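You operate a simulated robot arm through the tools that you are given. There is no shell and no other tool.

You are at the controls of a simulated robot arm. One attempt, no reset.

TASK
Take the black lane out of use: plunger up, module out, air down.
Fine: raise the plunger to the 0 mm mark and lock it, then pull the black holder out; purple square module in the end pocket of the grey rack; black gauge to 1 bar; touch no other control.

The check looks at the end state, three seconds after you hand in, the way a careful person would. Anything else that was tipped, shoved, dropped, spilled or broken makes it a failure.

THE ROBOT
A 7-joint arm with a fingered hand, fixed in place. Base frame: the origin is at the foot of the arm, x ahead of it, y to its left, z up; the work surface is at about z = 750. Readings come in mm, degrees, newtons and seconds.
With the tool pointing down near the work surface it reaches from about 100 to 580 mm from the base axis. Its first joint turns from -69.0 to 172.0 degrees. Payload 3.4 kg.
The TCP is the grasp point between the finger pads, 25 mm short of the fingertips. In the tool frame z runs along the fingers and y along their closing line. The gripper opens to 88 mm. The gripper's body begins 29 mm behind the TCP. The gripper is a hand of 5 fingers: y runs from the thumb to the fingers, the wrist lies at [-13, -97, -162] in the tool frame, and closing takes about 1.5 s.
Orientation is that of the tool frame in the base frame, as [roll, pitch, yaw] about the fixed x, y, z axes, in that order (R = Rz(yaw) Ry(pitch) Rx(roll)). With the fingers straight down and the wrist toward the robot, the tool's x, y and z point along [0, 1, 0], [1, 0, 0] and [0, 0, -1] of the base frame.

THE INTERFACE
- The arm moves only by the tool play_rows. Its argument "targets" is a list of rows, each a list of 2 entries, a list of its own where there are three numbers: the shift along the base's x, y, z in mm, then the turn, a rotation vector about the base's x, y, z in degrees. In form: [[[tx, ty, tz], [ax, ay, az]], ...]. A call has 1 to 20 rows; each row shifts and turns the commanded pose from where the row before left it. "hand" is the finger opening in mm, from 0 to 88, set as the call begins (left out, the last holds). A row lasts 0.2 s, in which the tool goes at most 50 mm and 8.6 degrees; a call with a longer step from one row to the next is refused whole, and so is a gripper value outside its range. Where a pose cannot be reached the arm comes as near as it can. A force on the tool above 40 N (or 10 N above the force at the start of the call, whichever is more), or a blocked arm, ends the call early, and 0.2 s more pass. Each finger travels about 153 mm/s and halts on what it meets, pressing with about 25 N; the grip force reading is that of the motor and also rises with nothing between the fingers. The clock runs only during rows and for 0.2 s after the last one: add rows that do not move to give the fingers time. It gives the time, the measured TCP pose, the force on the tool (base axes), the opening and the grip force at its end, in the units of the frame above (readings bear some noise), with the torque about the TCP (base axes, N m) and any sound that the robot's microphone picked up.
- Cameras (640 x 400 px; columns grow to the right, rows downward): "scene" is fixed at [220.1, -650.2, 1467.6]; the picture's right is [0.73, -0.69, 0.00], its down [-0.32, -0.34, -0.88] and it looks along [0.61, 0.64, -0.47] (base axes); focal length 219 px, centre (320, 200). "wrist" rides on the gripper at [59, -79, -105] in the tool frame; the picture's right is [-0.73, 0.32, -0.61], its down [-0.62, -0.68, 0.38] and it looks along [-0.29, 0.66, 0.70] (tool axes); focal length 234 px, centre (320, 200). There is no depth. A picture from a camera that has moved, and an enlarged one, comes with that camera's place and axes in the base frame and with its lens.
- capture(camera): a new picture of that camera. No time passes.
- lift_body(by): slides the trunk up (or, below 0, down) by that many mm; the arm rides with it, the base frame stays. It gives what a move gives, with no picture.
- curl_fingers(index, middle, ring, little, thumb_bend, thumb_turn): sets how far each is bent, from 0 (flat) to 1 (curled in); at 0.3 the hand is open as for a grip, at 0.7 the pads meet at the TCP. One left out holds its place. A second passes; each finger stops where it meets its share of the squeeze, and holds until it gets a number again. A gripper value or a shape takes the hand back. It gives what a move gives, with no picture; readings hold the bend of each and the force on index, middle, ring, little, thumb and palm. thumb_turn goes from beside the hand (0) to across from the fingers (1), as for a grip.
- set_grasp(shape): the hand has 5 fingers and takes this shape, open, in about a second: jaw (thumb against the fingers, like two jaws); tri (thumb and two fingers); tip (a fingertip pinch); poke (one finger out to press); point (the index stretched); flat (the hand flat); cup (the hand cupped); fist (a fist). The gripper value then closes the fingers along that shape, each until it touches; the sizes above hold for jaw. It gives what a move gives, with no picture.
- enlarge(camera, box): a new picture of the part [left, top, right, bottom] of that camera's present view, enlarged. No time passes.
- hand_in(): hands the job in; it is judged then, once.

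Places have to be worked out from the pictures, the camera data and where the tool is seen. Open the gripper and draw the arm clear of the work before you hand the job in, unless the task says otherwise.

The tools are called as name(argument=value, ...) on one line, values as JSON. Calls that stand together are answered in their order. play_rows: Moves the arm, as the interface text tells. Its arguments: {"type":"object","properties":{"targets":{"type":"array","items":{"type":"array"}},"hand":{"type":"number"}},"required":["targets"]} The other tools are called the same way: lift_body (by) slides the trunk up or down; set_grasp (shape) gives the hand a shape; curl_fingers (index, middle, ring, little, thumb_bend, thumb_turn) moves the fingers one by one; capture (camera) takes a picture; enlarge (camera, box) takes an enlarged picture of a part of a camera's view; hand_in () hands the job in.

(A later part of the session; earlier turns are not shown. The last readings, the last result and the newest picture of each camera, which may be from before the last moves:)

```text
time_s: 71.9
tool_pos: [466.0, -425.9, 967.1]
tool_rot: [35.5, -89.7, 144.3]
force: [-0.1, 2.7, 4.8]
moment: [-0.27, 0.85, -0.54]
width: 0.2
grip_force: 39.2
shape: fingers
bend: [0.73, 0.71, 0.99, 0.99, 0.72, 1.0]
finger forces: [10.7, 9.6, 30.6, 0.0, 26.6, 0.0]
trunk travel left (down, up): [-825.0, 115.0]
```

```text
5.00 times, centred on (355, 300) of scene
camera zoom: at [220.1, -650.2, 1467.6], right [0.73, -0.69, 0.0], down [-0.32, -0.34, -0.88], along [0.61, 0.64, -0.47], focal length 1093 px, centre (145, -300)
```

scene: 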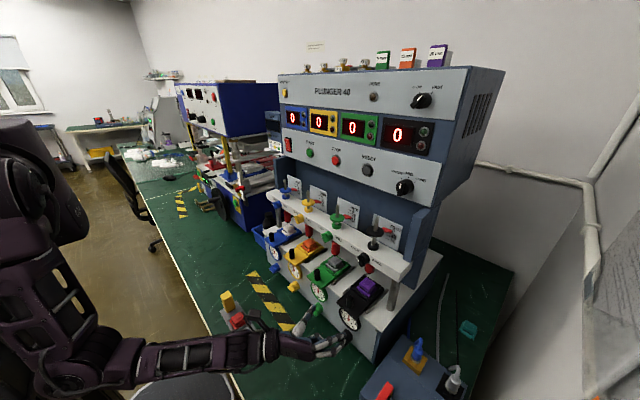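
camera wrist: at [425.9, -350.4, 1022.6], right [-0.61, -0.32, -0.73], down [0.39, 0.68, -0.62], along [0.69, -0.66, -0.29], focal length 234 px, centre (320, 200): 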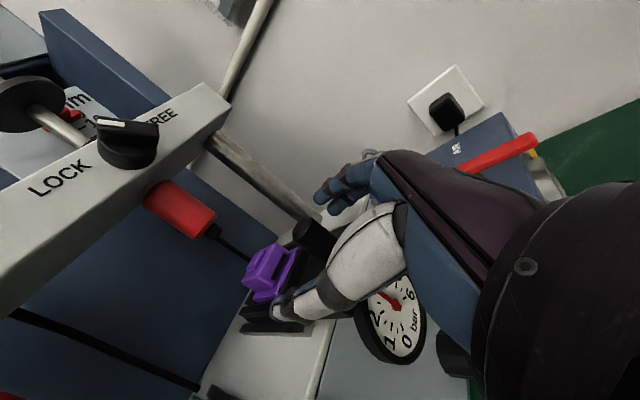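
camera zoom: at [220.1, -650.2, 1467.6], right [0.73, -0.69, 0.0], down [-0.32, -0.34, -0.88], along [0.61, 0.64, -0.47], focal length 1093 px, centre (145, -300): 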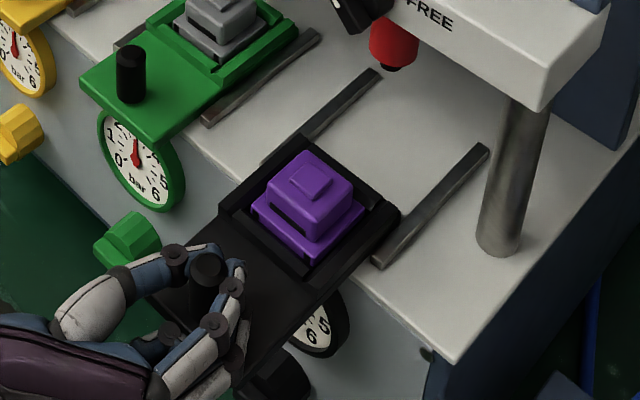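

65 mm out; before going on I test if the holder is captive on its rails: I lift the hand 3 mm and read the force.

play_rows(targets=[[[0, 0, 1.5], [0, 0, 0]], [[0, 0, 1.5], [0, 0, 0]], [[0, 0, 0], [0, 0, 0]]])

enlarge(camera="scene", box=[310, 260, 400, 340])

capture(camera="wrist")

```text
time_s: 72.7
tool_pos: [466.3, -425.4, 967.4]
tool_rot: [-107.1, -90.0, -73.0]
force: [-1.2, 4.0, -7.3]
moment: [-0.06, 0.83, -0.6]
width: 0.0
grip_force: 38.5
shape: fingers
bend: [0.73, 0.71, 0.99, 0.99, 0.72, 1.0]
finger forces: [10.3, 9.4, 31.1, 0.0, 26.7, 0.1]
trunk travel left (down, up): [-825.0, 115.0]
```

```text
5.00 times, centred on (355, 300) of scene
camera zoom: at [220.1, -650.2, 1467.6], right [0.73, -0.69, 0.0], down [-0.32, -0.34, -0.88], along [0.61, 0.64, -0.47], focal length 1093 px, centre (145, -300)
```

zoom: 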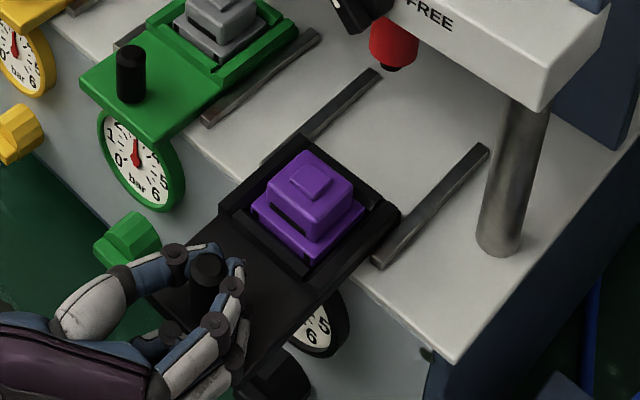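

```text
taken
camera wrist: at [360.7, -347.1, 1025.4], right [-0.61, -0.32, -0.73], down [0.38, 0.68, -0.62], along [0.7, -0.66, -0.29], focal length 234 px, centre (320, 200)
```

wrist: 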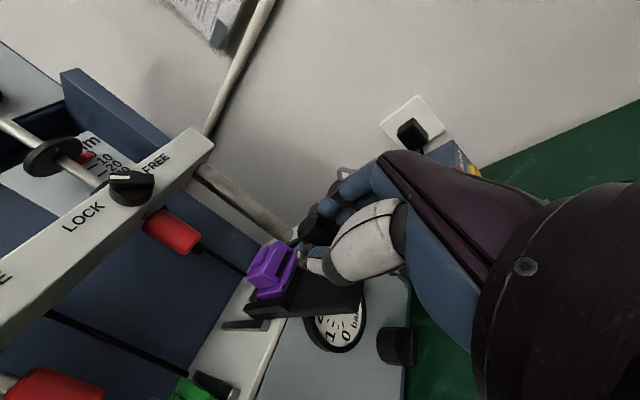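

The holder does not lift (force −7 N with no motion): it is captive on its slide. I undo the lift and pull further to find the end stop.

play_rows(targets=[[[-4, 0, -1.8], [0, 0, 0]], [[-5, 0, 0], [0, 0, 0]], [[-5, 0, 0], [0, 0, 0]], [[-5, 0, 0], [0, 0, 0]], [[0, 0, 0], [0, 0, 0]]])

enlarge(camera="scene", box=[310, 260, 400, 340])

```text
time_s: 73.9
tool_pos: [446.9, -424.4, 967.0]
tool_rot: [79.5, -89.9, 100.4]
force: [-0.2, 4.3, -6.8]
moment: [-0.08, 0.8, -0.54]
width: 0.0
grip_force: 38.6
shape: fingers
bend: [0.73, 0.71, 0.99, 0.99, 0.72, 1.0]
finger forces: [10.3, 9.4, 30.3, 0.0, 26.8, 0.1]
trunk travel left (down, up): [-825.0, 115.0]
```

```text
5.00 times, centred on (355, 300) of scene
camera zoom: at [220.1, -650.2, 1467.6], right [0.73, -0.69, 0.0], down [-0.32, -0.34, -0.88], along [0.61, 0.64, -0.47], focal length 1093 px, centre (145, -300)
```

zoom: 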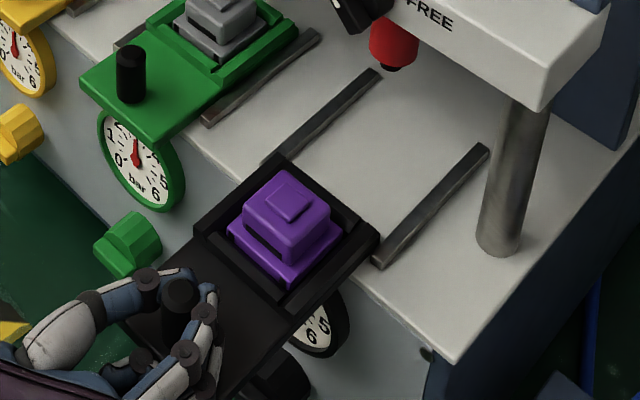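

Pulled 84 mm and the tail is near the deck edge. I lower 2 mm to see whether the hand is carrying the holder's weight or it is still captive.

play_rows(targets=[[[0, 0, -1], [0, 0, 0]], [[0, 0, -1], [0, 0, 0]], [[0, 0, 0], [0, 0, 0]]])

enlarge(camera="scene", box=[325, 275, 385, 325])

enlarge(camera="wrist", box=[210, 200, 400, 370])

```text
time_s: 74.7
tool_pos: [447.2, -426.3, 967.7]
tool_rot: [49.1, -89.7, 130.8]
force: [0.2, 4.3, 0.9]
moment: [-0.15, 0.83, -0.58]
width: 0.0
grip_force: 39.2
shape: fingers
bend: [0.73, 0.71, 0.99, 0.99, 0.72, 1.0]
finger forces: [10.6, 9.7, 31.0, 0.0, 26.9, 0.0]
trunk travel left (down, up): [-825.0, 115.0]
```

```text
8.00 times, centred on (355, 300) of scene
camera zoom: at [220.1, -650.2, 1467.6], right [0.73, -0.69, 0.0], down [-0.32, -0.34, -0.88], along [0.61, 0.64, -0.47], focal length 1749 px, centre (40, -600)
```

zoom: 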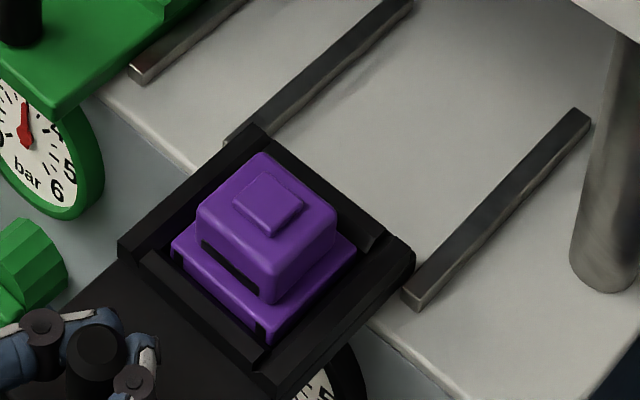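

```text
2.35 times, centred on (305, 285) of wrist
camera zoom: at [341.5, -346.9, 1024.2], right [-0.61, -0.32, -0.73], down [0.39, 0.68, -0.62], along [0.7, -0.66, -0.29], focal length 551 px, centre (355, 0)
```

zoom: 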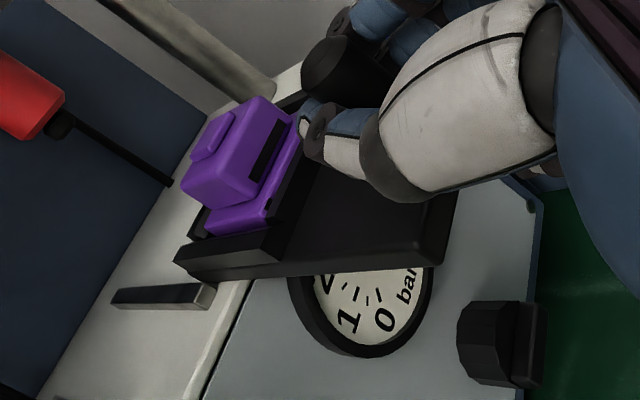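

The hand is not carrying weight and the holder stays rigid vertically: it is captive. I pull a bit more to find the stop.

play_rows(targets=[[[-4, 0, 0], [0, 0, 0]], [[-4, 0, 0], [0, 0, 0]], [[-4, 0, 0], [0, 0, 0]], [[-4, 0, 0], [0, 0, 0]], [[0, 0, 0], [0, 0, 0]]])

enlarge(camera="scene", box=[310, 260, 400, 340])

```text
time_s: 75.9
tool_pos: [430.8, -425.9, 967.9]
tool_rot: [52.8, -89.7, 127.1]
force: [1.9, 3.7, 2.7]
moment: [-0.19, 0.78, -0.53]
width: 0.0
grip_force: 38.2
shape: fingers
bend: [0.73, 0.71, 0.99, 0.99, 0.72, 1.0]
finger forces: [10.7, 9.8, 29.0, 0.0, 26.5, 0.0]
trunk travel left (down, up): [-825.0, 115.0]
```

```text
5.00 times, centred on (355, 300) of scene
camera zoom: at [220.1, -650.2, 1467.6], right [0.73, -0.69, 0.0], down [-0.32, -0.34, -0.88], along [0.61, 0.64, -0.47], focal length 1093 px, centre (145, -300)
```

zoom: 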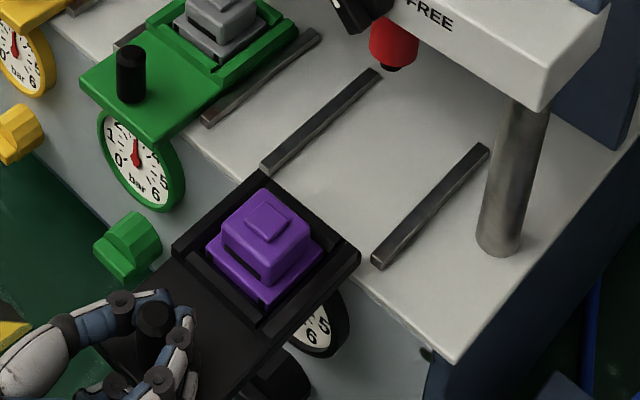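

100 mm out and still smooth. I try another 12 mm to see whether a stop comes.

play_rows(targets=[[[-4, 0, -0.5], [0, 0, 0]], [[-4, 0, 0], [0, 0, 0]], [[-4, 0, 0], [0, 0, 0]], [[0, 0, 0], [0, 0, 0]]])

enlarge(camera="scene", box=[310, 260, 400, 340])

```text
time_s: 76.8
tool_pos: [429.1, -425.5, 967.1]
tool_rot: [50.8, -89.5, 129.6]
force: [32.9, 3.4, 0.4]
moment: [-0.09, 0.09, 0.02]
width: 0.0
grip_force: 25.7
shape: fingers
bend: [0.73, 0.71, 0.99, 0.99, 0.72, 1.0]
finger forces: [11.6, 10.5, 2.6, 0.1, 26.8, 0.0]
trunk travel left (down, up): [-825.0, 115.0]
stopped in row 4: the force on the tool passed its limit at 41 N (the readings are from after the stop); the commanded pose is now the measured one
```

```text
5.00 times, centred on (355, 300) of scene
camera zoom: at [220.1, -650.2, 1467.6], right [0.73, -0.69, 0.0], down [-0.32, -0.34, -0.88], along [0.61, 0.64, -0.47], focal length 1093 px, centre (145, -300)
```

zoom: 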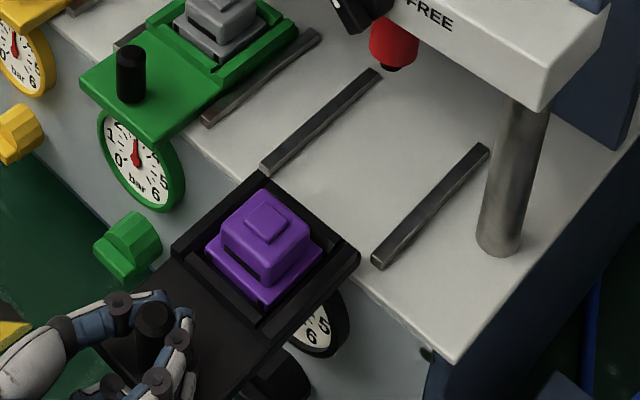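

The end stop is reached at 100 mm: the holder is fully out. I relax the pull, open the fingers and withdraw.

play_rows(targets=[[[1.5, 0, 0], [0, 0, 0]], [[0, 0, 0], [0, 0, 0]]])

curl_fingers(index=0.28, middle=0.3, thumb_bend=0.4)

play_rows(targets=[[[-6, 0, 0], [0, 0, 0]], [[-12, 0, 0], [0, 0, 0]], [[-15, 0, 0], [0, 0, 0]], [[-15, 0, 0], [0, 0, 0]], [[-15, 0, 0], [0, 0, 0]], [[0, 0, 0], [0, 0, 0]]])

capture(camera="wrist")

enlarge(camera="scene", box=[280, 240, 400, 350])

```text
time_s: 77.3
tool_pos: [429.8, -425.1, 965.9]
tool_rot: [57.3, -89.6, 122.9]
force: [33.0, 1.2, 2.2]
moment: [-0.08, 0.03, 0.03]
width: 0.2
grip_force: 25.2
shape: fingers
bend: [0.73, 0.71, 0.99, 0.99, 0.72, 1.0]
finger forces: [11.8, 10.6, 1.2, 0.0, 25.8, 0.1]
trunk travel left (down, up): [-825.0, 115.0]
```

```text
time_s: 78.3
tool_pos: [422.4, -426.0, 968.2]
tool_rot: [29.5, -89.5, 150.5]
force: [0.1, 0.2, 0.0]
moment: [0.01, -0.03, -0.03]
width: 75.8
grip_force: 0.0
shape: fingers
bend: [0.28, 0.3, 0.99, 0.99, 0.4, 1.0]
finger forces: [0.0, 0.1, 0.0, 0.0, 0.0, 0.0]
trunk travel left (down, up): [-825.0, 115.0]
```

```text
time_s: 79.8
tool_pos: [358.0, -428.4, 966.7]
tool_rot: [25.8, -89.4, 154.3]
force: [0.7, 0.3, -0.4]
moment: [-0.01, -0.01, -0.01]
width: 75.8
grip_force: 0.0
shape: fingers
bend: [0.28, 0.3, 0.99, 0.99, 0.4, 1.0]
finger forces: [0.0, 0.1, 0.0, 0.0, 0.0, 0.1]
trunk travel left (down, up): [-825.0, 115.0]
```

```text
taken
camera wrist: at [252.8, -349.1, 1023.9], right [-0.6, -0.33, -0.73], down [0.39, 0.68, -0.62], along [0.7, -0.66, -0.28], focal length 234 px, centre (320, 200)
```

wrist: 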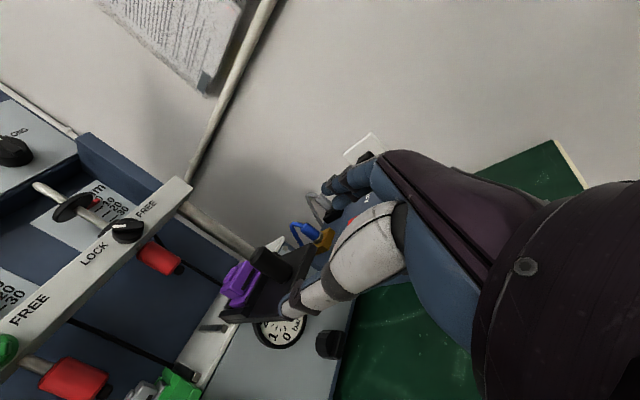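

```text
3.64 times, centred on (340, 295) of scene
camera zoom: at [220.1, -650.2, 1467.6], right [0.73, -0.69, 0.0], down [-0.32, -0.34, -0.88], along [0.61, 0.64, -0.47], focal length 795 px, centre (247, -146)
```

zoom: 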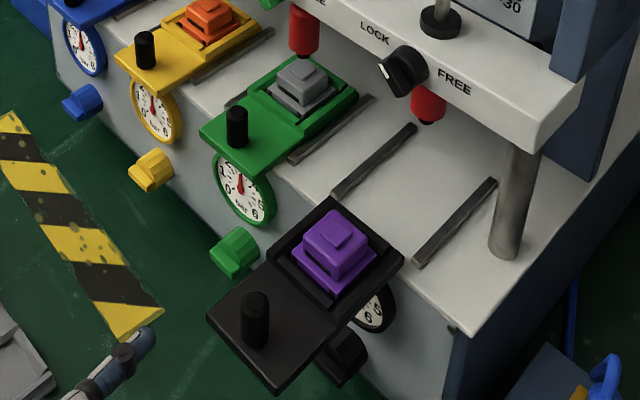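

The holder stays fully out and level. Now I look at the purple module closely to plan the grip.

enlarge(camera="scene", box=[340, 280, 396, 320])

enlarge(camera="wrist", box=[200, 230, 320, 330])

```text
10.00 times, centred on (368, 300) of scene
camera zoom: at [220.1, -650.2, 1467.6], right [0.73, -0.69, 0.0], down [-0.32, -0.34, -0.88], along [0.61, 0.64, -0.47], focal length 2186 px, centre (-160, -800)
```

zoom: 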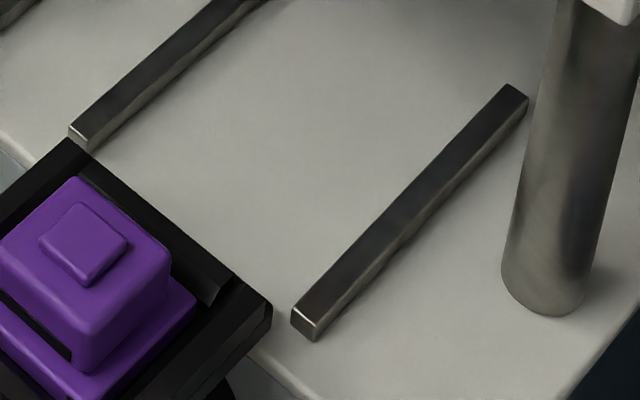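

```text
4.00 times, centred on (260, 280) of wrist
camera zoom: at [252.8, -349.1, 1023.9], right [-0.6, -0.33, -0.73], down [0.39, 0.68, -0.62], along [0.7, -0.66, -0.28], focal length 937 px, centre (560, -120)
```

zoom: 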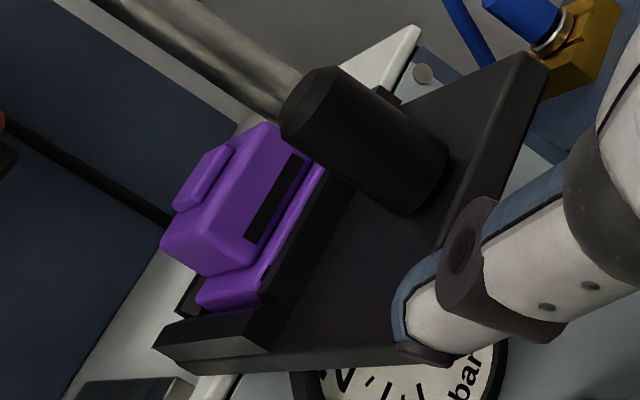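

enlarge(camera="scene", box=[335, 290, 391, 330])

enlarge(camera="scene", box=[300, 290, 380, 360])

```text
10.00 times, centred on (363, 310) of scene
camera zoom: at [220.1, -650.2, 1467.6], right [0.73, -0.69, 0.0], down [-0.32, -0.34, -0.88], along [0.61, 0.64, -0.47], focal length 2186 px, centre (-110, -900)
```

zoom: 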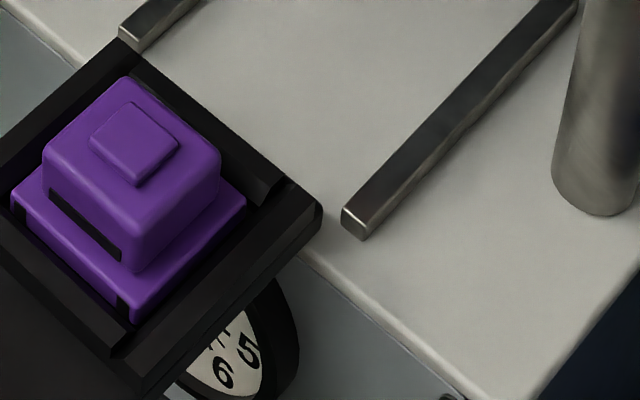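

```text
5.71 times, centred on (340, 325) of scene
camera zoom: at [220.1, -650.2, 1467.6], right [0.73, -0.69, 0.0], down [-0.32, -0.34, -0.88], along [0.61, 0.64, -0.47], focal length 1249 px, centre (206, -514)
```

zoom: 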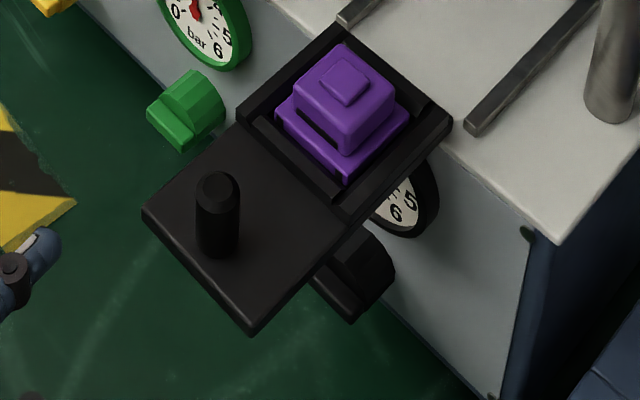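

The module's nub top is at (516.5,-428.5,974), block ≈31 mm, flange ≈41 mm. I raise the hand and turn it fingers-down (thumb toward the robot) in a clear area.

play_rows(targets=[[[0, 0, 25], [0, 0, 0]], [[0, 0, 25], [0, 0, 0]], [[2, 2, 8], [-4.62, 4.62, 4.62]], [[2, 2, 8], [-4.62, 4.62, 4.62]], [[2, 2, 8], [-4.62, 4.62, 4.62]], [[2, 2, 8], [-4.62, 4.62, 4.62]], [[2, 2, 8], [-4.62, 4.62, 4.62]], [[2, 2, 8], [-4.62, 4.62, 4.62]], [[2, 2, 8], [-4.62, 4.62, 4.62]], [[2, 2, 8], [-4.62, 4.62, 4.62]], [[2, 2, 8], [-4.62, 4.62, 4.62]], [[2, 2, 8], [-4.62, 4.62, 4.62]], [[2, 2, 8], [-4.62, 4.62, 4.62]], [[2, 2, 8], [-4.62, 4.62, 4.62]], [[2, 2, 8], [-4.62, 4.62, 4.62]], [[2, 2, 8], [-4.62, 4.62, 4.62]], [[2, 2, 8], [-4.62, 4.62, 4.62]], [[0, 0, 0], [0, 0, 0]]], hand=70)

capture(camera="scene")

capture(camera="wrist")

```text
time_s: 83.5
tool_pos: [390.1, -397.0, 1137.9]
tool_rot: [-179.9, -0.5, 90.2]
force: [0.0, 1.5, 0.1]
moment: [0.0, -0.03, 0.01]
width: 70.4
grip_force: 0.1
shape: tri
bend: [0.27, 0.34, 0.99, 0.99, 0.49, 0.99]
finger forces: [0.0, 0.0, 0.0, 0.0, 0.0, 0.1]
trunk travel left (down, up): [-825.0, 115.0]
```

```text
taken
```

scene: 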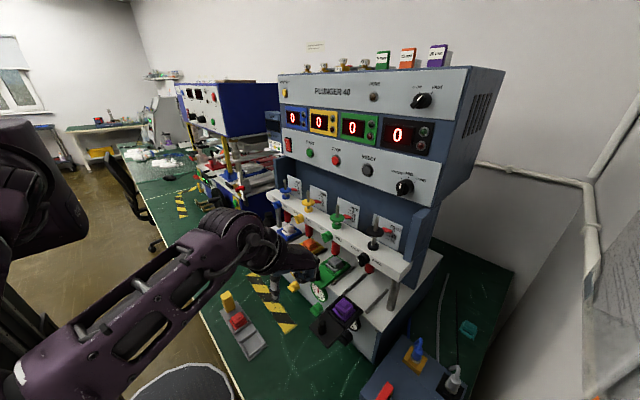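

```text
taken
camera wrist: at [310.2, -339.8, 1243.0], right [0.33, -0.73, 0.6], down [-0.68, -0.62, -0.39], along [0.66, -0.28, -0.7], focal length 234 px, centre (320, 200)
```

wrist: 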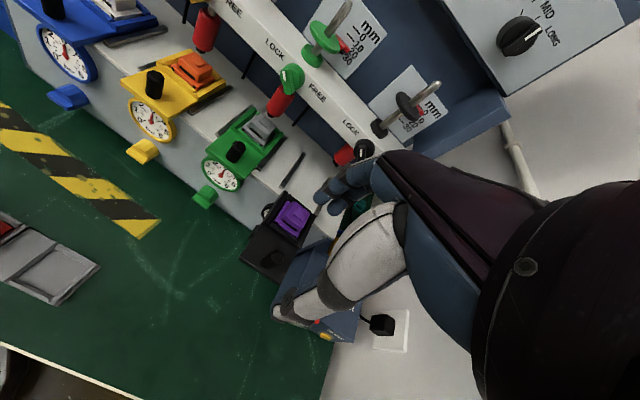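

Hand is fingers-down. I move to a staging point short of the lock knob, (478,-428,1030), then look.

play_rows(targets=[[[22, -8, -27], [0, 0, 0]], [[22, -8, -27], [0, 0, 0]], [[22, -8, -27], [0, 0, 0]], [[22, -7.5, -27], [0, 0, 0]], [[0, 0, 0], [0, 0, 0]]], hand=64)

capture(camera="wrist")

enlarge(camera="scene", box=[290, 230, 400, 340])

```text
time_s: 84.8
tool_pos: [477.8, -427.1, 1029.9]
tool_rot: [180.0, -0.3, 90.4]
force: [-1.2, 0.1, 0.2]
moment: [-0.03, 0.0, 0.01]
width: 64.0
grip_force: 0.1
shape: tri
bend: [0.27, 0.36, 0.99, 0.99, 0.56, 0.99]
finger forces: [0.1, 0.1, 0.1, 0.0, 0.0, 0.1]
trunk travel left (down, up): [-825.0, 115.0]
```

```text
taken
camera wrist: at [397.7, -369.8, 1134.3], right [0.33, -0.73, 0.6], down [-0.68, -0.62, -0.39], along [0.66, -0.28, -0.7], focal length 234 px, centre (320, 200)
```

wrist: 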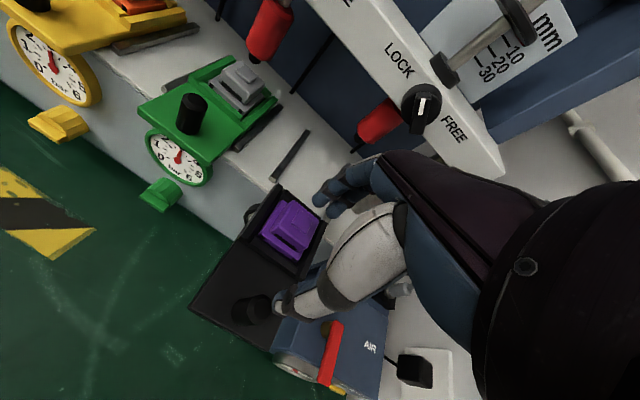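

```text
3.64 times, centred on (345, 285) of scene
camera zoom: at [220.1, -650.2, 1467.6], right [0.73, -0.69, 0.0], down [-0.32, -0.34, -0.88], along [0.61, 0.64, -0.47], focal length 795 px, centre (229, -109)
```

zoom: 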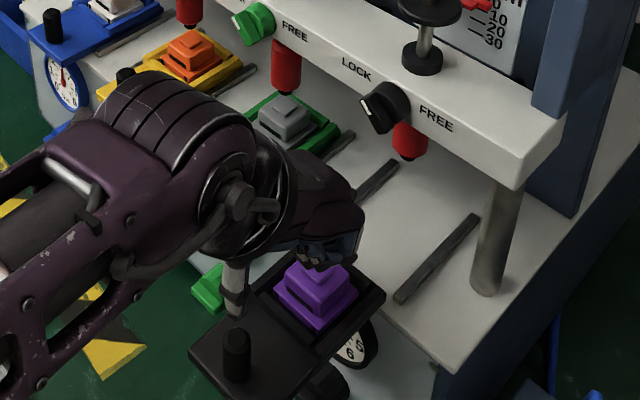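

I zoom the wrist view to measure the module's position before going over it.

enlarge(camera="wrist", box=[230, 170, 370, 290])

```text
3.33 times, centred on (300, 230) of wrist
camera zoom: at [397.7, -369.8, 1134.3], right [0.33, -0.73, 0.6], down [-0.68, -0.62, -0.39], along [0.66, -0.28, -0.7], focal length 781 px, centre (387, 100)
```

zoom: 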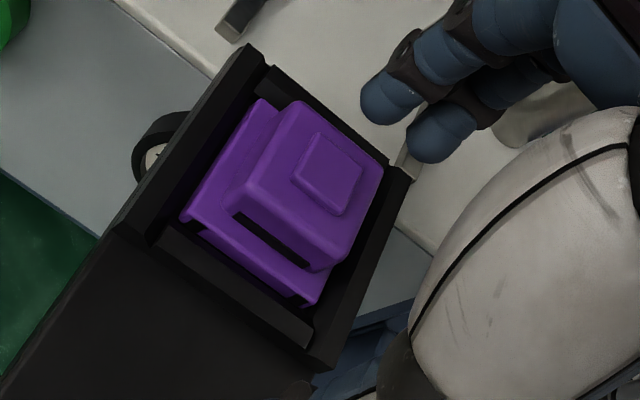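

Module centre confirmed at (516,-428.7). I move over it while descending to z≈1000.

play_rows(targets=[[[10, -0.5, -10], [0, 0, 0]], [[14, -0.5, -10], [0, 0, 0]], [[14, -0.6, -10], [0, 0, 0]], [[0, 0, 0], [0, 0, 0]]])

enlarge(camera="wrist", box=[230, 150, 400, 310])

enlarge(camera="scene", box=[320, 230, 400, 320])

```text
time_s: 85.8
tool_pos: [515.0, -429.2, 1001.2]
tool_rot: [-179.9, -0.5, 90.3]
force: [-0.4, 0.1, -0.7]
moment: [0.0, 0.03, 0.0]
width: 64.3
grip_force: 0.0
shape: tri
bend: [0.27, 0.36, 0.99, 0.99, 0.56, 0.99]
finger forces: [0.1, 0.0, 0.0, 0.0, 0.0, 0.1]
trunk travel left (down, up): [-825.0, 115.0]
```

```text
2.50 times, centred on (315, 230) of wrist
camera zoom: at [436.5, -372.5, 1105.4], right [0.33, -0.73, 0.6], down [-0.68, -0.62, -0.39], along [0.66, -0.28, -0.7], focal length 585 px, centre (332, 125)
```

zoom: 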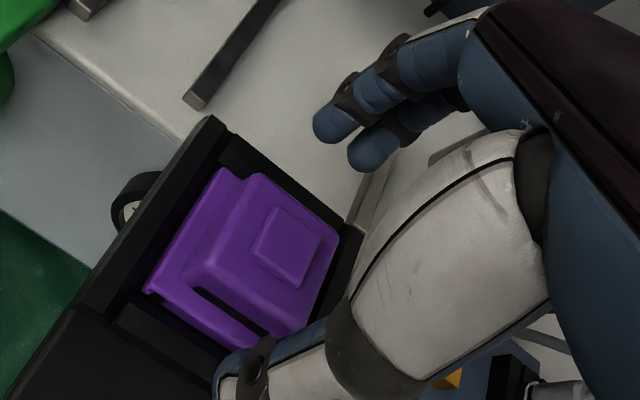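

```text
4.44 times, centred on (360, 275) of scene
camera zoom: at [220.1, -650.2, 1467.6], right [0.73, -0.69, 0.0], down [-0.32, -0.34, -0.88], along [0.61, 0.64, -0.47], focal length 972 px, centre (142, -133)
```

zoom: 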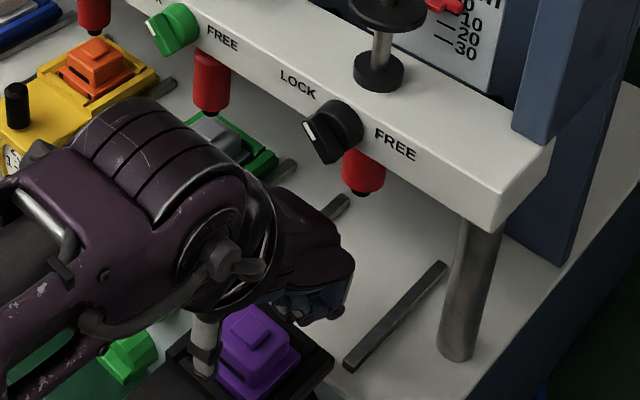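

Alignment is good. I descend to z≈984, so the fingertips are just above the flange, and check for contact.

play_rows(targets=[[[0.5, 0.3, -6], [0, 0, 0]], [[0, 0, -6], [0, 0, 0]], [[0, 0, -5], [0, 0, 0]], [[0, 0, 0], [0, 0, 0]]])

enlarge(camera="wrist", box=[230, 150, 400, 310])

enlarge(camera="scene", box=[330, 270, 390, 325])

```text
time_s: 86.8
tool_pos: [514.7, -428.5, 982.9]
tool_rot: [-179.8, -0.5, 90.4]
force: [0.2, -0.3, 0.1]
moment: [0.04, -0.03, -0.01]
width: 64.3
grip_force: 0.1
shape: tri
bend: [0.27, 0.36, 0.99, 0.99, 0.56, 0.99]
finger forces: [0.0, 0.0, 0.1, 0.1, 0.0, 0.0]
trunk travel left (down, up): [-825.0, 115.0]
```

```text
2.50 times, centred on (315, 230) of wrist
camera zoom: at [436.4, -373.1, 1087.3], right [0.33, -0.73, 0.6], down [-0.68, -0.62, -0.39], along [0.66, -0.28, -0.7], focal length 585 px, centre (332, 125)
```

zoom: 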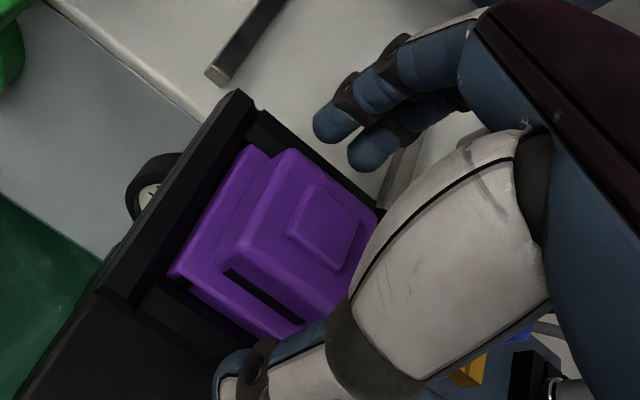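

```text
7.27 times, centred on (360, 298) of scene
camera zoom: at [220.1, -650.2, 1467.6], right [0.73, -0.69, 0.0], down [-0.32, -0.34, -0.88], along [0.61, 0.64, -0.47], focal length 1590 px, centre (29, -509)
```

zoom: 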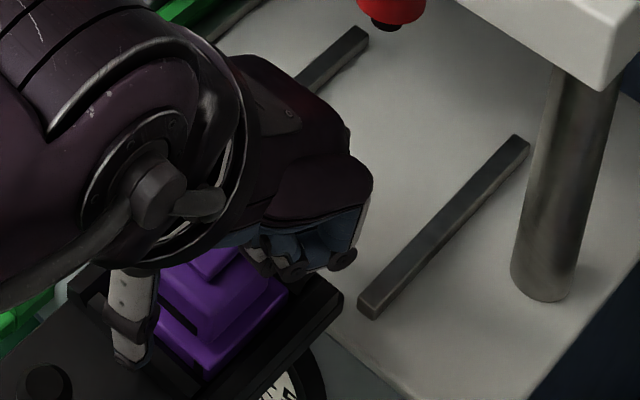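

No contact, the block is between thumb and fingers. I close on it.

play_rows(targets=[[[0, 0, 0], [0, 0, 0]], [[0, 0, 0], [0, 0, 0]], [[0, 0, 0], [0, 0, 0]], [[0, 0, 0], [0, 0, 0]], [[0, 0, 0], [0, 0, 0]], [[0, 0, 0], [0, 0, 0]], [[0, 0, 0], [0, 0, 0]]], hand=8)

enlarge(camera="wrist", box=[230, 150, 400, 310])

enlarge(camera="scene", box=[330, 270, 390, 325])

```text
time_s: 88.3
tool_pos: [516.0, -429.3, 982.7]
tool_rot: [-179.9, -0.5, 90.4]
force: [0.4, 0.2, -0.8]
moment: [0.01, 0.0, 0.01]
width: 25.4
grip_force: 25.3
shape: tri
bend: [0.74, 0.54, 1.0, 1.0, 0.73, 1.0]
finger forces: [12.1, 11.6, 0.1, 0.1, 23.7, 0.0]
trunk travel left (down, up): [-825.0, 115.0]
```

```text
2.50 times, centred on (315, 230) of wrist
camera zoom: at [436.5, -373.1, 1087.4], right [0.33, -0.73, 0.6], down [-0.68, -0.62, -0.39], along [0.66, -0.28, -0.7], focal length 585 px, centre (332, 125)
```

zoom: 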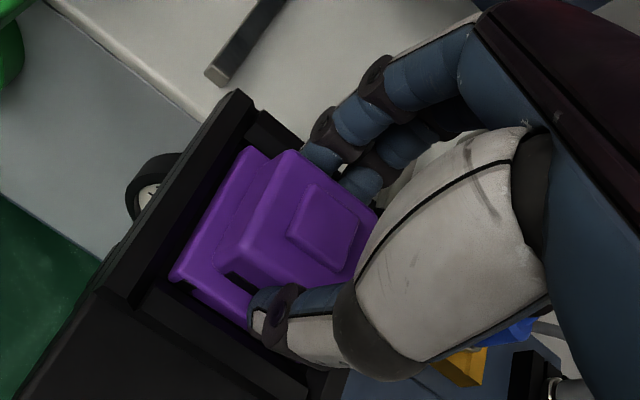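

```text
7.27 times, centred on (360, 298) of scene
camera zoom: at [220.1, -650.2, 1467.6], right [0.73, -0.69, 0.0], down [-0.32, -0.34, -0.88], along [0.61, 0.64, -0.47], focal length 1590 px, centre (29, -509)
```

zoom: 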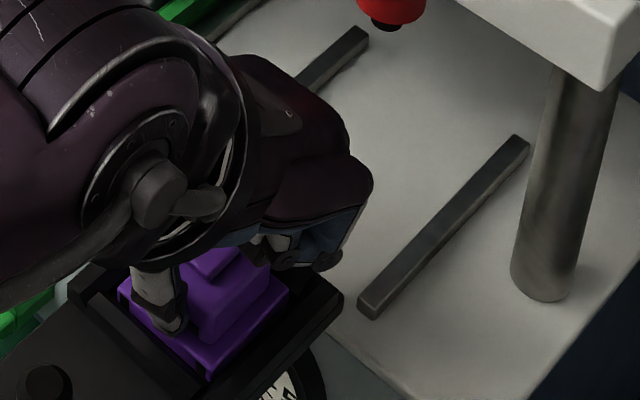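

Good grip (12/12/24 N, width 25 mm). I lift 20 mm in small steps and check.

play_rows(targets=[[[0, 0, 3], [0, 0, 0]], [[0, 0, 4], [0, 0, 0]], [[0, 0, 6], [0, 0, 0]], [[0, 0, 7], [0, 0, 0]], [[0, 0, 0], [0, 0, 0]]])

enlarge(camera="wrist", box=[230, 150, 400, 310])

enlarge(camera="scene", box=[330, 270, 390, 325])

```text
time_s: 89.5
tool_pos: [516.8, -429.8, 1003.7]
tool_rot: [-179.9, -0.6, 90.3]
force: [0.0, -0.4, -0.3]
moment: [-0.02, -0.01, 0.0]
width: 25.5
grip_force: 24.8
shape: tri
bend: [0.74, 0.54, 1.0, 1.0, 0.73, 1.0]
finger forces: [12.1, 11.6, 0.1, 0.1, 23.6, 0.0]
trunk travel left (down, up): [-825.0, 115.0]
```

```text
2.50 times, centred on (315, 230) of wrist
camera zoom: at [437.4, -372.3, 1107.2], right [0.33, -0.73, 0.6], down [-0.68, -0.62, -0.39], along [0.66, -0.28, -0.7], focal length 585 px, centre (332, 125)
```

zoom: 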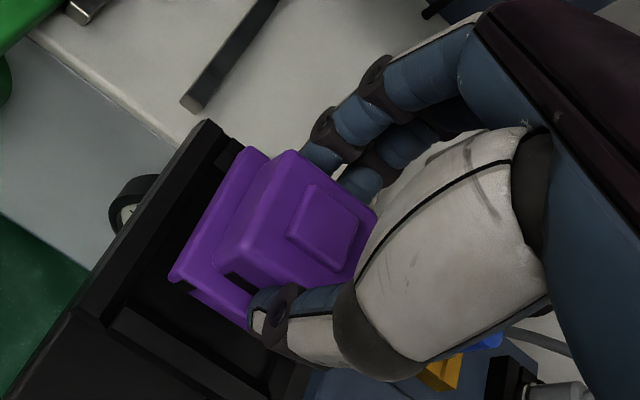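

```text
7.27 times, centred on (360, 298) of scene
camera zoom: at [220.1, -650.2, 1467.6], right [0.73, -0.69, 0.0], down [-0.32, -0.34, -0.88], along [0.61, 0.64, -0.47], focal length 1590 px, centre (29, -509)
```

zoom: 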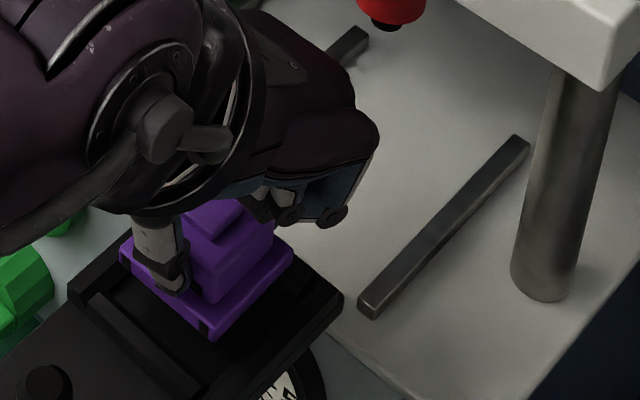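

The module is free of the holder. I back away diagonally upward (to clear the holder post and lock knob), then carry it toward the rack.

play_rows(targets=[[[-10, 0, 8], [0, 0, 0]], [[-10, 0, 10], [0, 0, 0]], [[-12, 0, 14], [0, 0, 0]], [[-15, 5, 15], [0, 0, 0]], [[-16, 20, 0], [0, 0, 0]], [[-16, 25, 0], [0, 0, 0]], [[-16, 25, -5], [0, 0, 0]], [[-16, 25, -10], [0, 0, 0]], [[-16, 25, -15], [0, 0, 0]], [[-16, 25, -20], [0, 0, 0]], [[-16, 25, -20], [0, 0, 0]], [[-16, 25, -20], [0, 0, 0]], [[0, 0, 0], [0, 0, 0]]])

capture(camera="wrist")

capture(camera="scene")

```text
time_s: 92.3
tool_pos: [339.6, -228.5, 960.1]
tool_rot: [-179.9, -0.5, 90.4]
force: [-0.6, 0.5, -1.1]
moment: [0.01, 0.0, -0.03]
width: 25.5
grip_force: 24.7
shape: tri
bend: [0.74, 0.54, 1.0, 1.0, 0.73, 1.0]
finger forces: [12.1, 11.7, 0.1, 0.0, 23.8, 0.1]
trunk travel left (down, up): [-825.0, 115.0]
```

```text
taken
camera wrist: at [259.7, -172.1, 1064.3], right [0.33, -0.73, 0.6], down [-0.68, -0.62, -0.39], along [0.66, -0.28, -0.7], focal length 234 px, centre (320, 200)
```

wrist: 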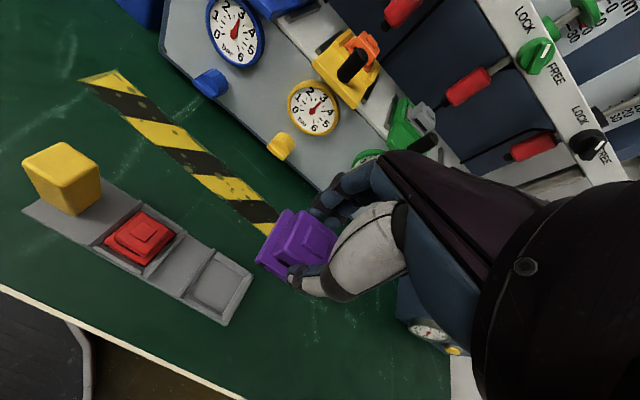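

```text
taken
```

scene: 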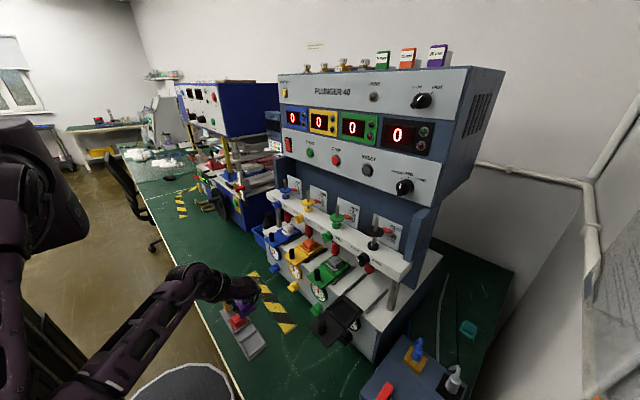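

The module is held above the rack area. I zoom in to measure the end pocket from here.

enlarge(camera="wrist", box=[90, 190, 270, 340])

enlarge(camera="scene", box=[205, 285, 285, 365])

enlarge(camera="wrist", box=[240, 180, 360, 310])

```text
2.67 times, centred on (180, 265) of wrist
camera zoom: at [259.7, -172.1, 1064.3], right [0.33, -0.73, 0.6], down [-0.68, -0.62, -0.39], along [0.66, -0.28, -0.7], focal length 624 px, centre (693, 27)
```

zoom: 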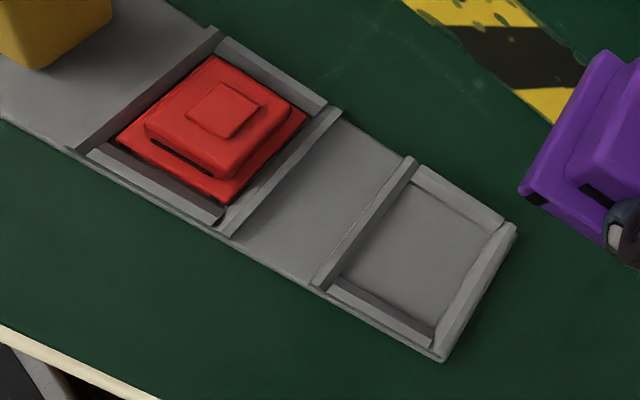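

```text
5.00 times, centred on (245, 325) of scene
camera zoom: at [220.1, -650.2, 1467.6], right [0.73, -0.69, 0.0], down [-0.32, -0.34, -0.88], along [0.61, 0.64, -0.47], focal length 1093 px, centre (695, -425)
```

zoom: 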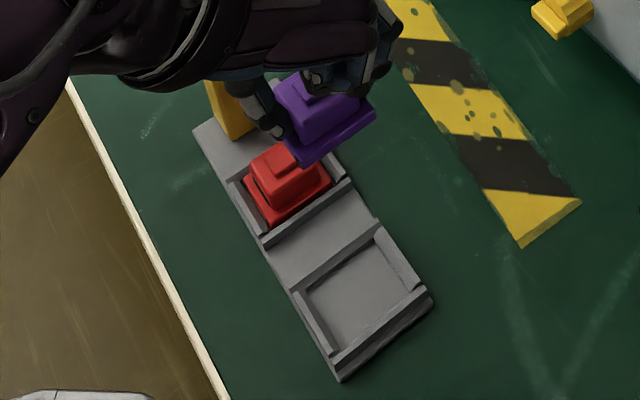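

```text
3.08 times, centred on (300, 245) of wrist
camera zoom: at [259.7, -172.1, 1064.3], right [0.33, -0.73, 0.6], down [-0.68, -0.62, -0.39], along [0.66, -0.28, -0.7], focal length 720 px, centre (382, 62)
```

zoom: 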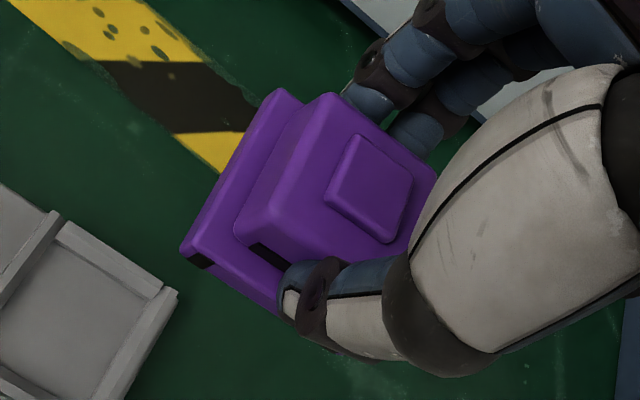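

End pocket centre ≈(336–338,-226.5), inner size ≈47 mm. I lower to about 35 mm above the rack and re-measure.

play_rows(targets=[[[-1, 0.5, -26], [0, 0, 0]], [[-0.6, 0.5, -26], [0, 0, 0]], [[0, 0, -26], [0, 0, 0]], [[0, 0, -26], [0, 0, 0]], [[0, 0, -24], [0, 0, 0]], [[0, 0, 0], [0, 0, 0]]])

capture(camera="wrist")

enlarge(camera="scene", box=[205, 285, 285, 365])

enlarge(camera="wrist", box=[220, 170, 360, 310])

```text
time_s: 93.8
tool_pos: [337.4, -227.8, 832.1]
tool_rot: [180.0, -0.5, 90.3]
force: [-0.1, -0.6, -1.1]
moment: [-0.04, 0.0, 0.0]
width: 25.4
grip_force: 25.1
shape: tri
bend: [0.74, 0.54, 1.0, 1.0, 0.73, 1.0]
finger forces: [12.1, 11.7, 0.1, 0.0, 23.9, 0.0]
trunk travel left (down, up): [-825.0, 115.0]
```

```text
taken
camera wrist: at [258.9, -171.2, 936.4], right [0.33, -0.73, 0.6], down [-0.68, -0.62, -0.39], along [0.66, -0.28, -0.7], focal length 234 px, centre (320, 200)
```

wrist: 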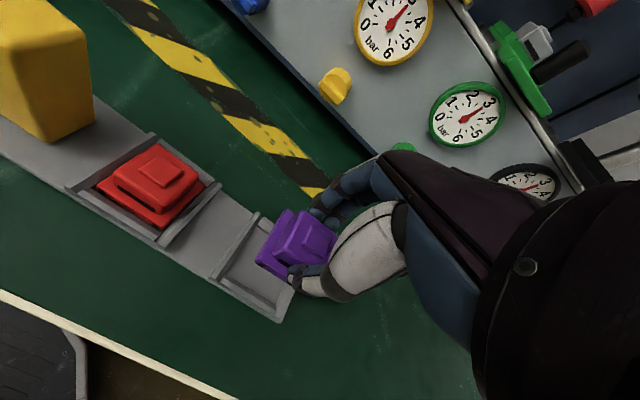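

```text
5.00 times, centred on (245, 325) of scene
camera zoom: at [220.1, -650.2, 1467.6], right [0.73, -0.69, 0.0], down [-0.32, -0.34, -0.88], along [0.61, 0.64, -0.47], focal length 1093 px, centre (695, -425)
```

zoom: 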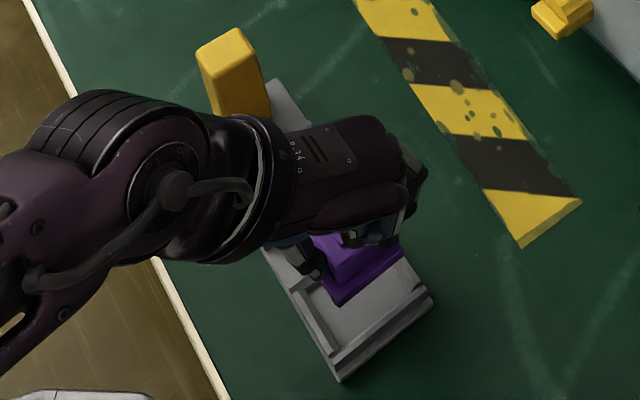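

```text
2.86 times, centred on (290, 240) of wrist
camera zoom: at [258.9, -171.2, 936.4], right [0.33, -0.73, 0.6], down [-0.68, -0.62, -0.39], along [0.66, -0.28, -0.7], focal length 669 px, centre (406, 86)
```

zoom: 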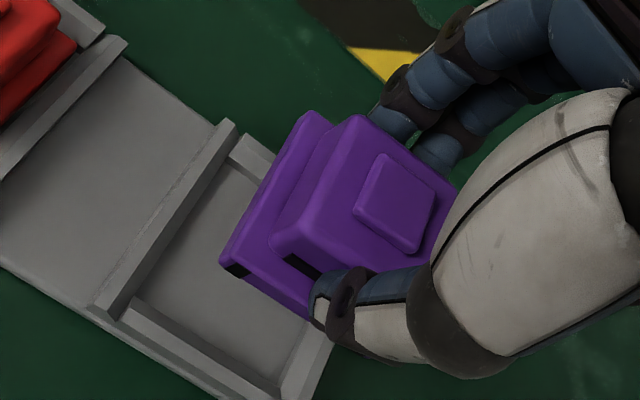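

Measured in the same view: flange centre ≈(335,-226.4), pocket centre ≈(334.5,-226). I shift 1 mm and lower to the wall-top level.

play_rows(targets=[[[-0.8, 0.4, -10], [0, 0, 0]], [[0, 0, -9], [0, 0, 0]], [[0, 0, -6], [0, 0, 0]], [[0, 0, 0], [0, 0, 0]]])

enlarge(camera="wrist", box=[220, 170, 360, 310])

enlarge(camera="scene", box=[235, 315, 285, 365])

```text
time_s: 94.8
tool_pos: [339.8, -226.8, 806.9]
tool_rot: [-179.9, -0.5, 90.3]
force: [-0.1, -0.6, -0.3]
moment: [0.02, -0.01, 0.02]
width: 25.8
grip_force: 24.8
shape: tri
bend: [0.74, 0.54, 1.0, 1.0, 0.73, 1.0]
finger forces: [12.2, 11.7, 0.1, 0.0, 23.8, 0.1]
trunk travel left (down, up): [-825.0, 115.0]
```

```text
2.86 times, centred on (290, 240) of wrist
camera zoom: at [259.2, -170.7, 911.4], right [0.33, -0.73, 0.6], down [-0.68, -0.62, -0.39], along [0.66, -0.28, -0.7], focal length 669 px, centre (406, 86)
```

zoom: 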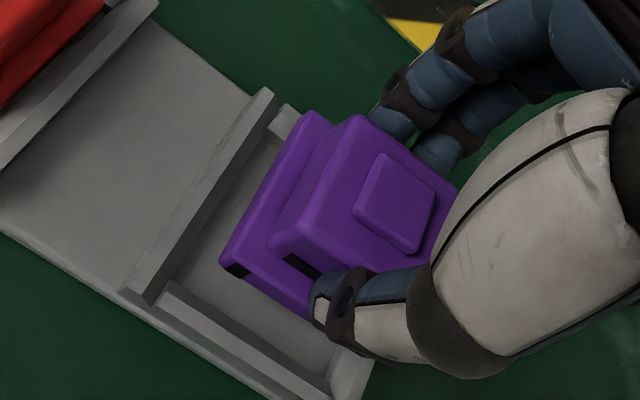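

```text
8.00 times, centred on (260, 340) of scene
camera zoom: at [220.1, -650.2, 1467.6], right [0.73, -0.69, 0.0], down [-0.32, -0.34, -0.88], along [0.61, 0.64, -0.47], focal length 1749 px, centre (800, -920)
```

zoom: 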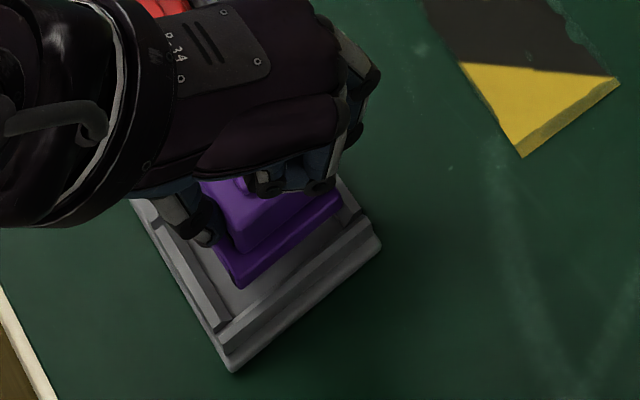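

Both cameras, each in its own frame, show the flange centred over the pocket. I lower slowly until light contact.

play_rows(targets=[[[0, 0, -3], [0, 0, 0]], [[0, 0, -3], [0, 0, 0]], [[0, 0, -2], [0, 0, 0]], [[0, 0, 0], [0, 0, 0]]])

enlarge(camera="wrist", box=[220, 170, 360, 310])

enlarge(camera="scene", box=[235, 315, 285, 365])

```text
time_s: 95.8
tool_pos: [338.4, -226.9, 799.4]
tool_rot: [-179.9, -0.5, 90.3]
force: [0.8, -0.8, -0.7]
moment: [-0.01, 0.0, 0.0]
width: 25.8
grip_force: 25.3
shape: tri
bend: [0.74, 0.54, 1.0, 1.0, 0.73, 1.0]
finger forces: [12.2, 11.6, 0.1, 0.0, 23.9, 0.0]
trunk travel left (down, up): [-825.0, 115.0]
```

```text
2.86 times, centred on (290, 240) of wrist
camera zoom: at [259.0, -170.7, 903.7], right [0.33, -0.73, 0.6], down [-0.68, -0.62, -0.39], along [0.66, -0.28, -0.7], focal length 669 px, centre (406, 86)
```

zoom: 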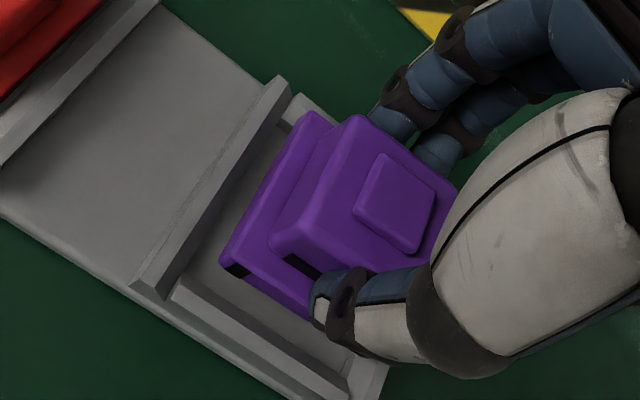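

```text
8.00 times, centred on (260, 340) of scene
camera zoom: at [220.1, -650.2, 1467.6], right [0.73, -0.69, 0.0], down [-0.32, -0.34, -0.88], along [0.61, 0.64, -0.47], focal length 1749 px, centre (800, -920)
```

zoom: 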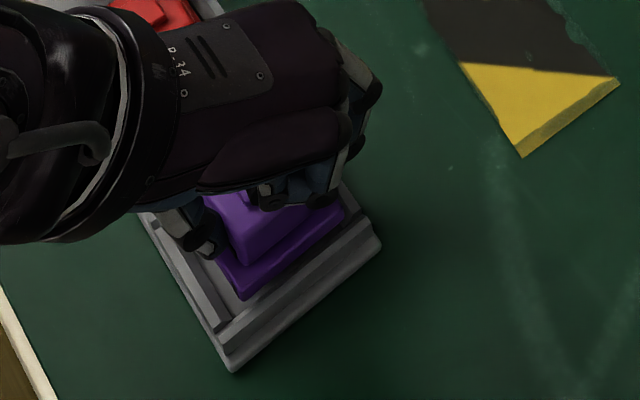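

No contact yet. I zoom tighter on the pocket corner to judge the clearances.

enlarge(camera="scene", box=[248, 335, 284, 365])

enlarge(camera="wrist", box=[270, 200, 350, 310])

```text
13.33 times, centred on (266, 350) of scene
camera zoom: at [220.1, -650.2, 1467.6], right [0.73, -0.69, 0.0], down [-0.32, -0.34, -0.88], along [0.61, 0.64, -0.47], focal length 2914 px, centre (1040, -1800)
```

zoom: 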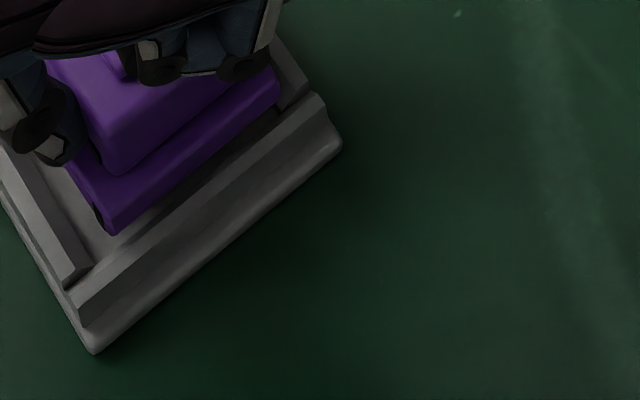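

```text
3.64 times, centred on (310, 255) of wrist
camera zoom: at [259.0, -170.7, 903.7], right [0.33, -0.73, 0.6], down [-0.68, -0.62, -0.39], along [0.66, -0.28, -0.7], focal length 852 px, centre (356, 0)
```

zoom: 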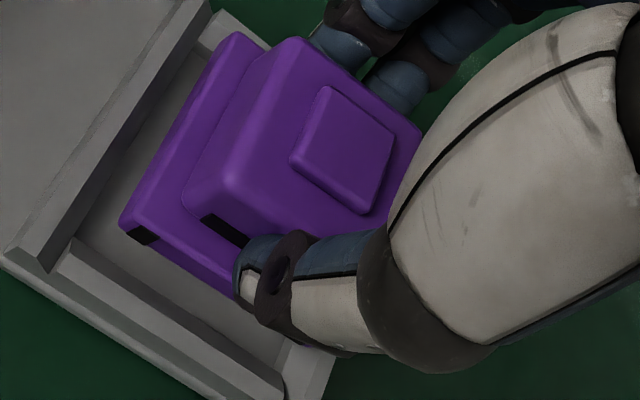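

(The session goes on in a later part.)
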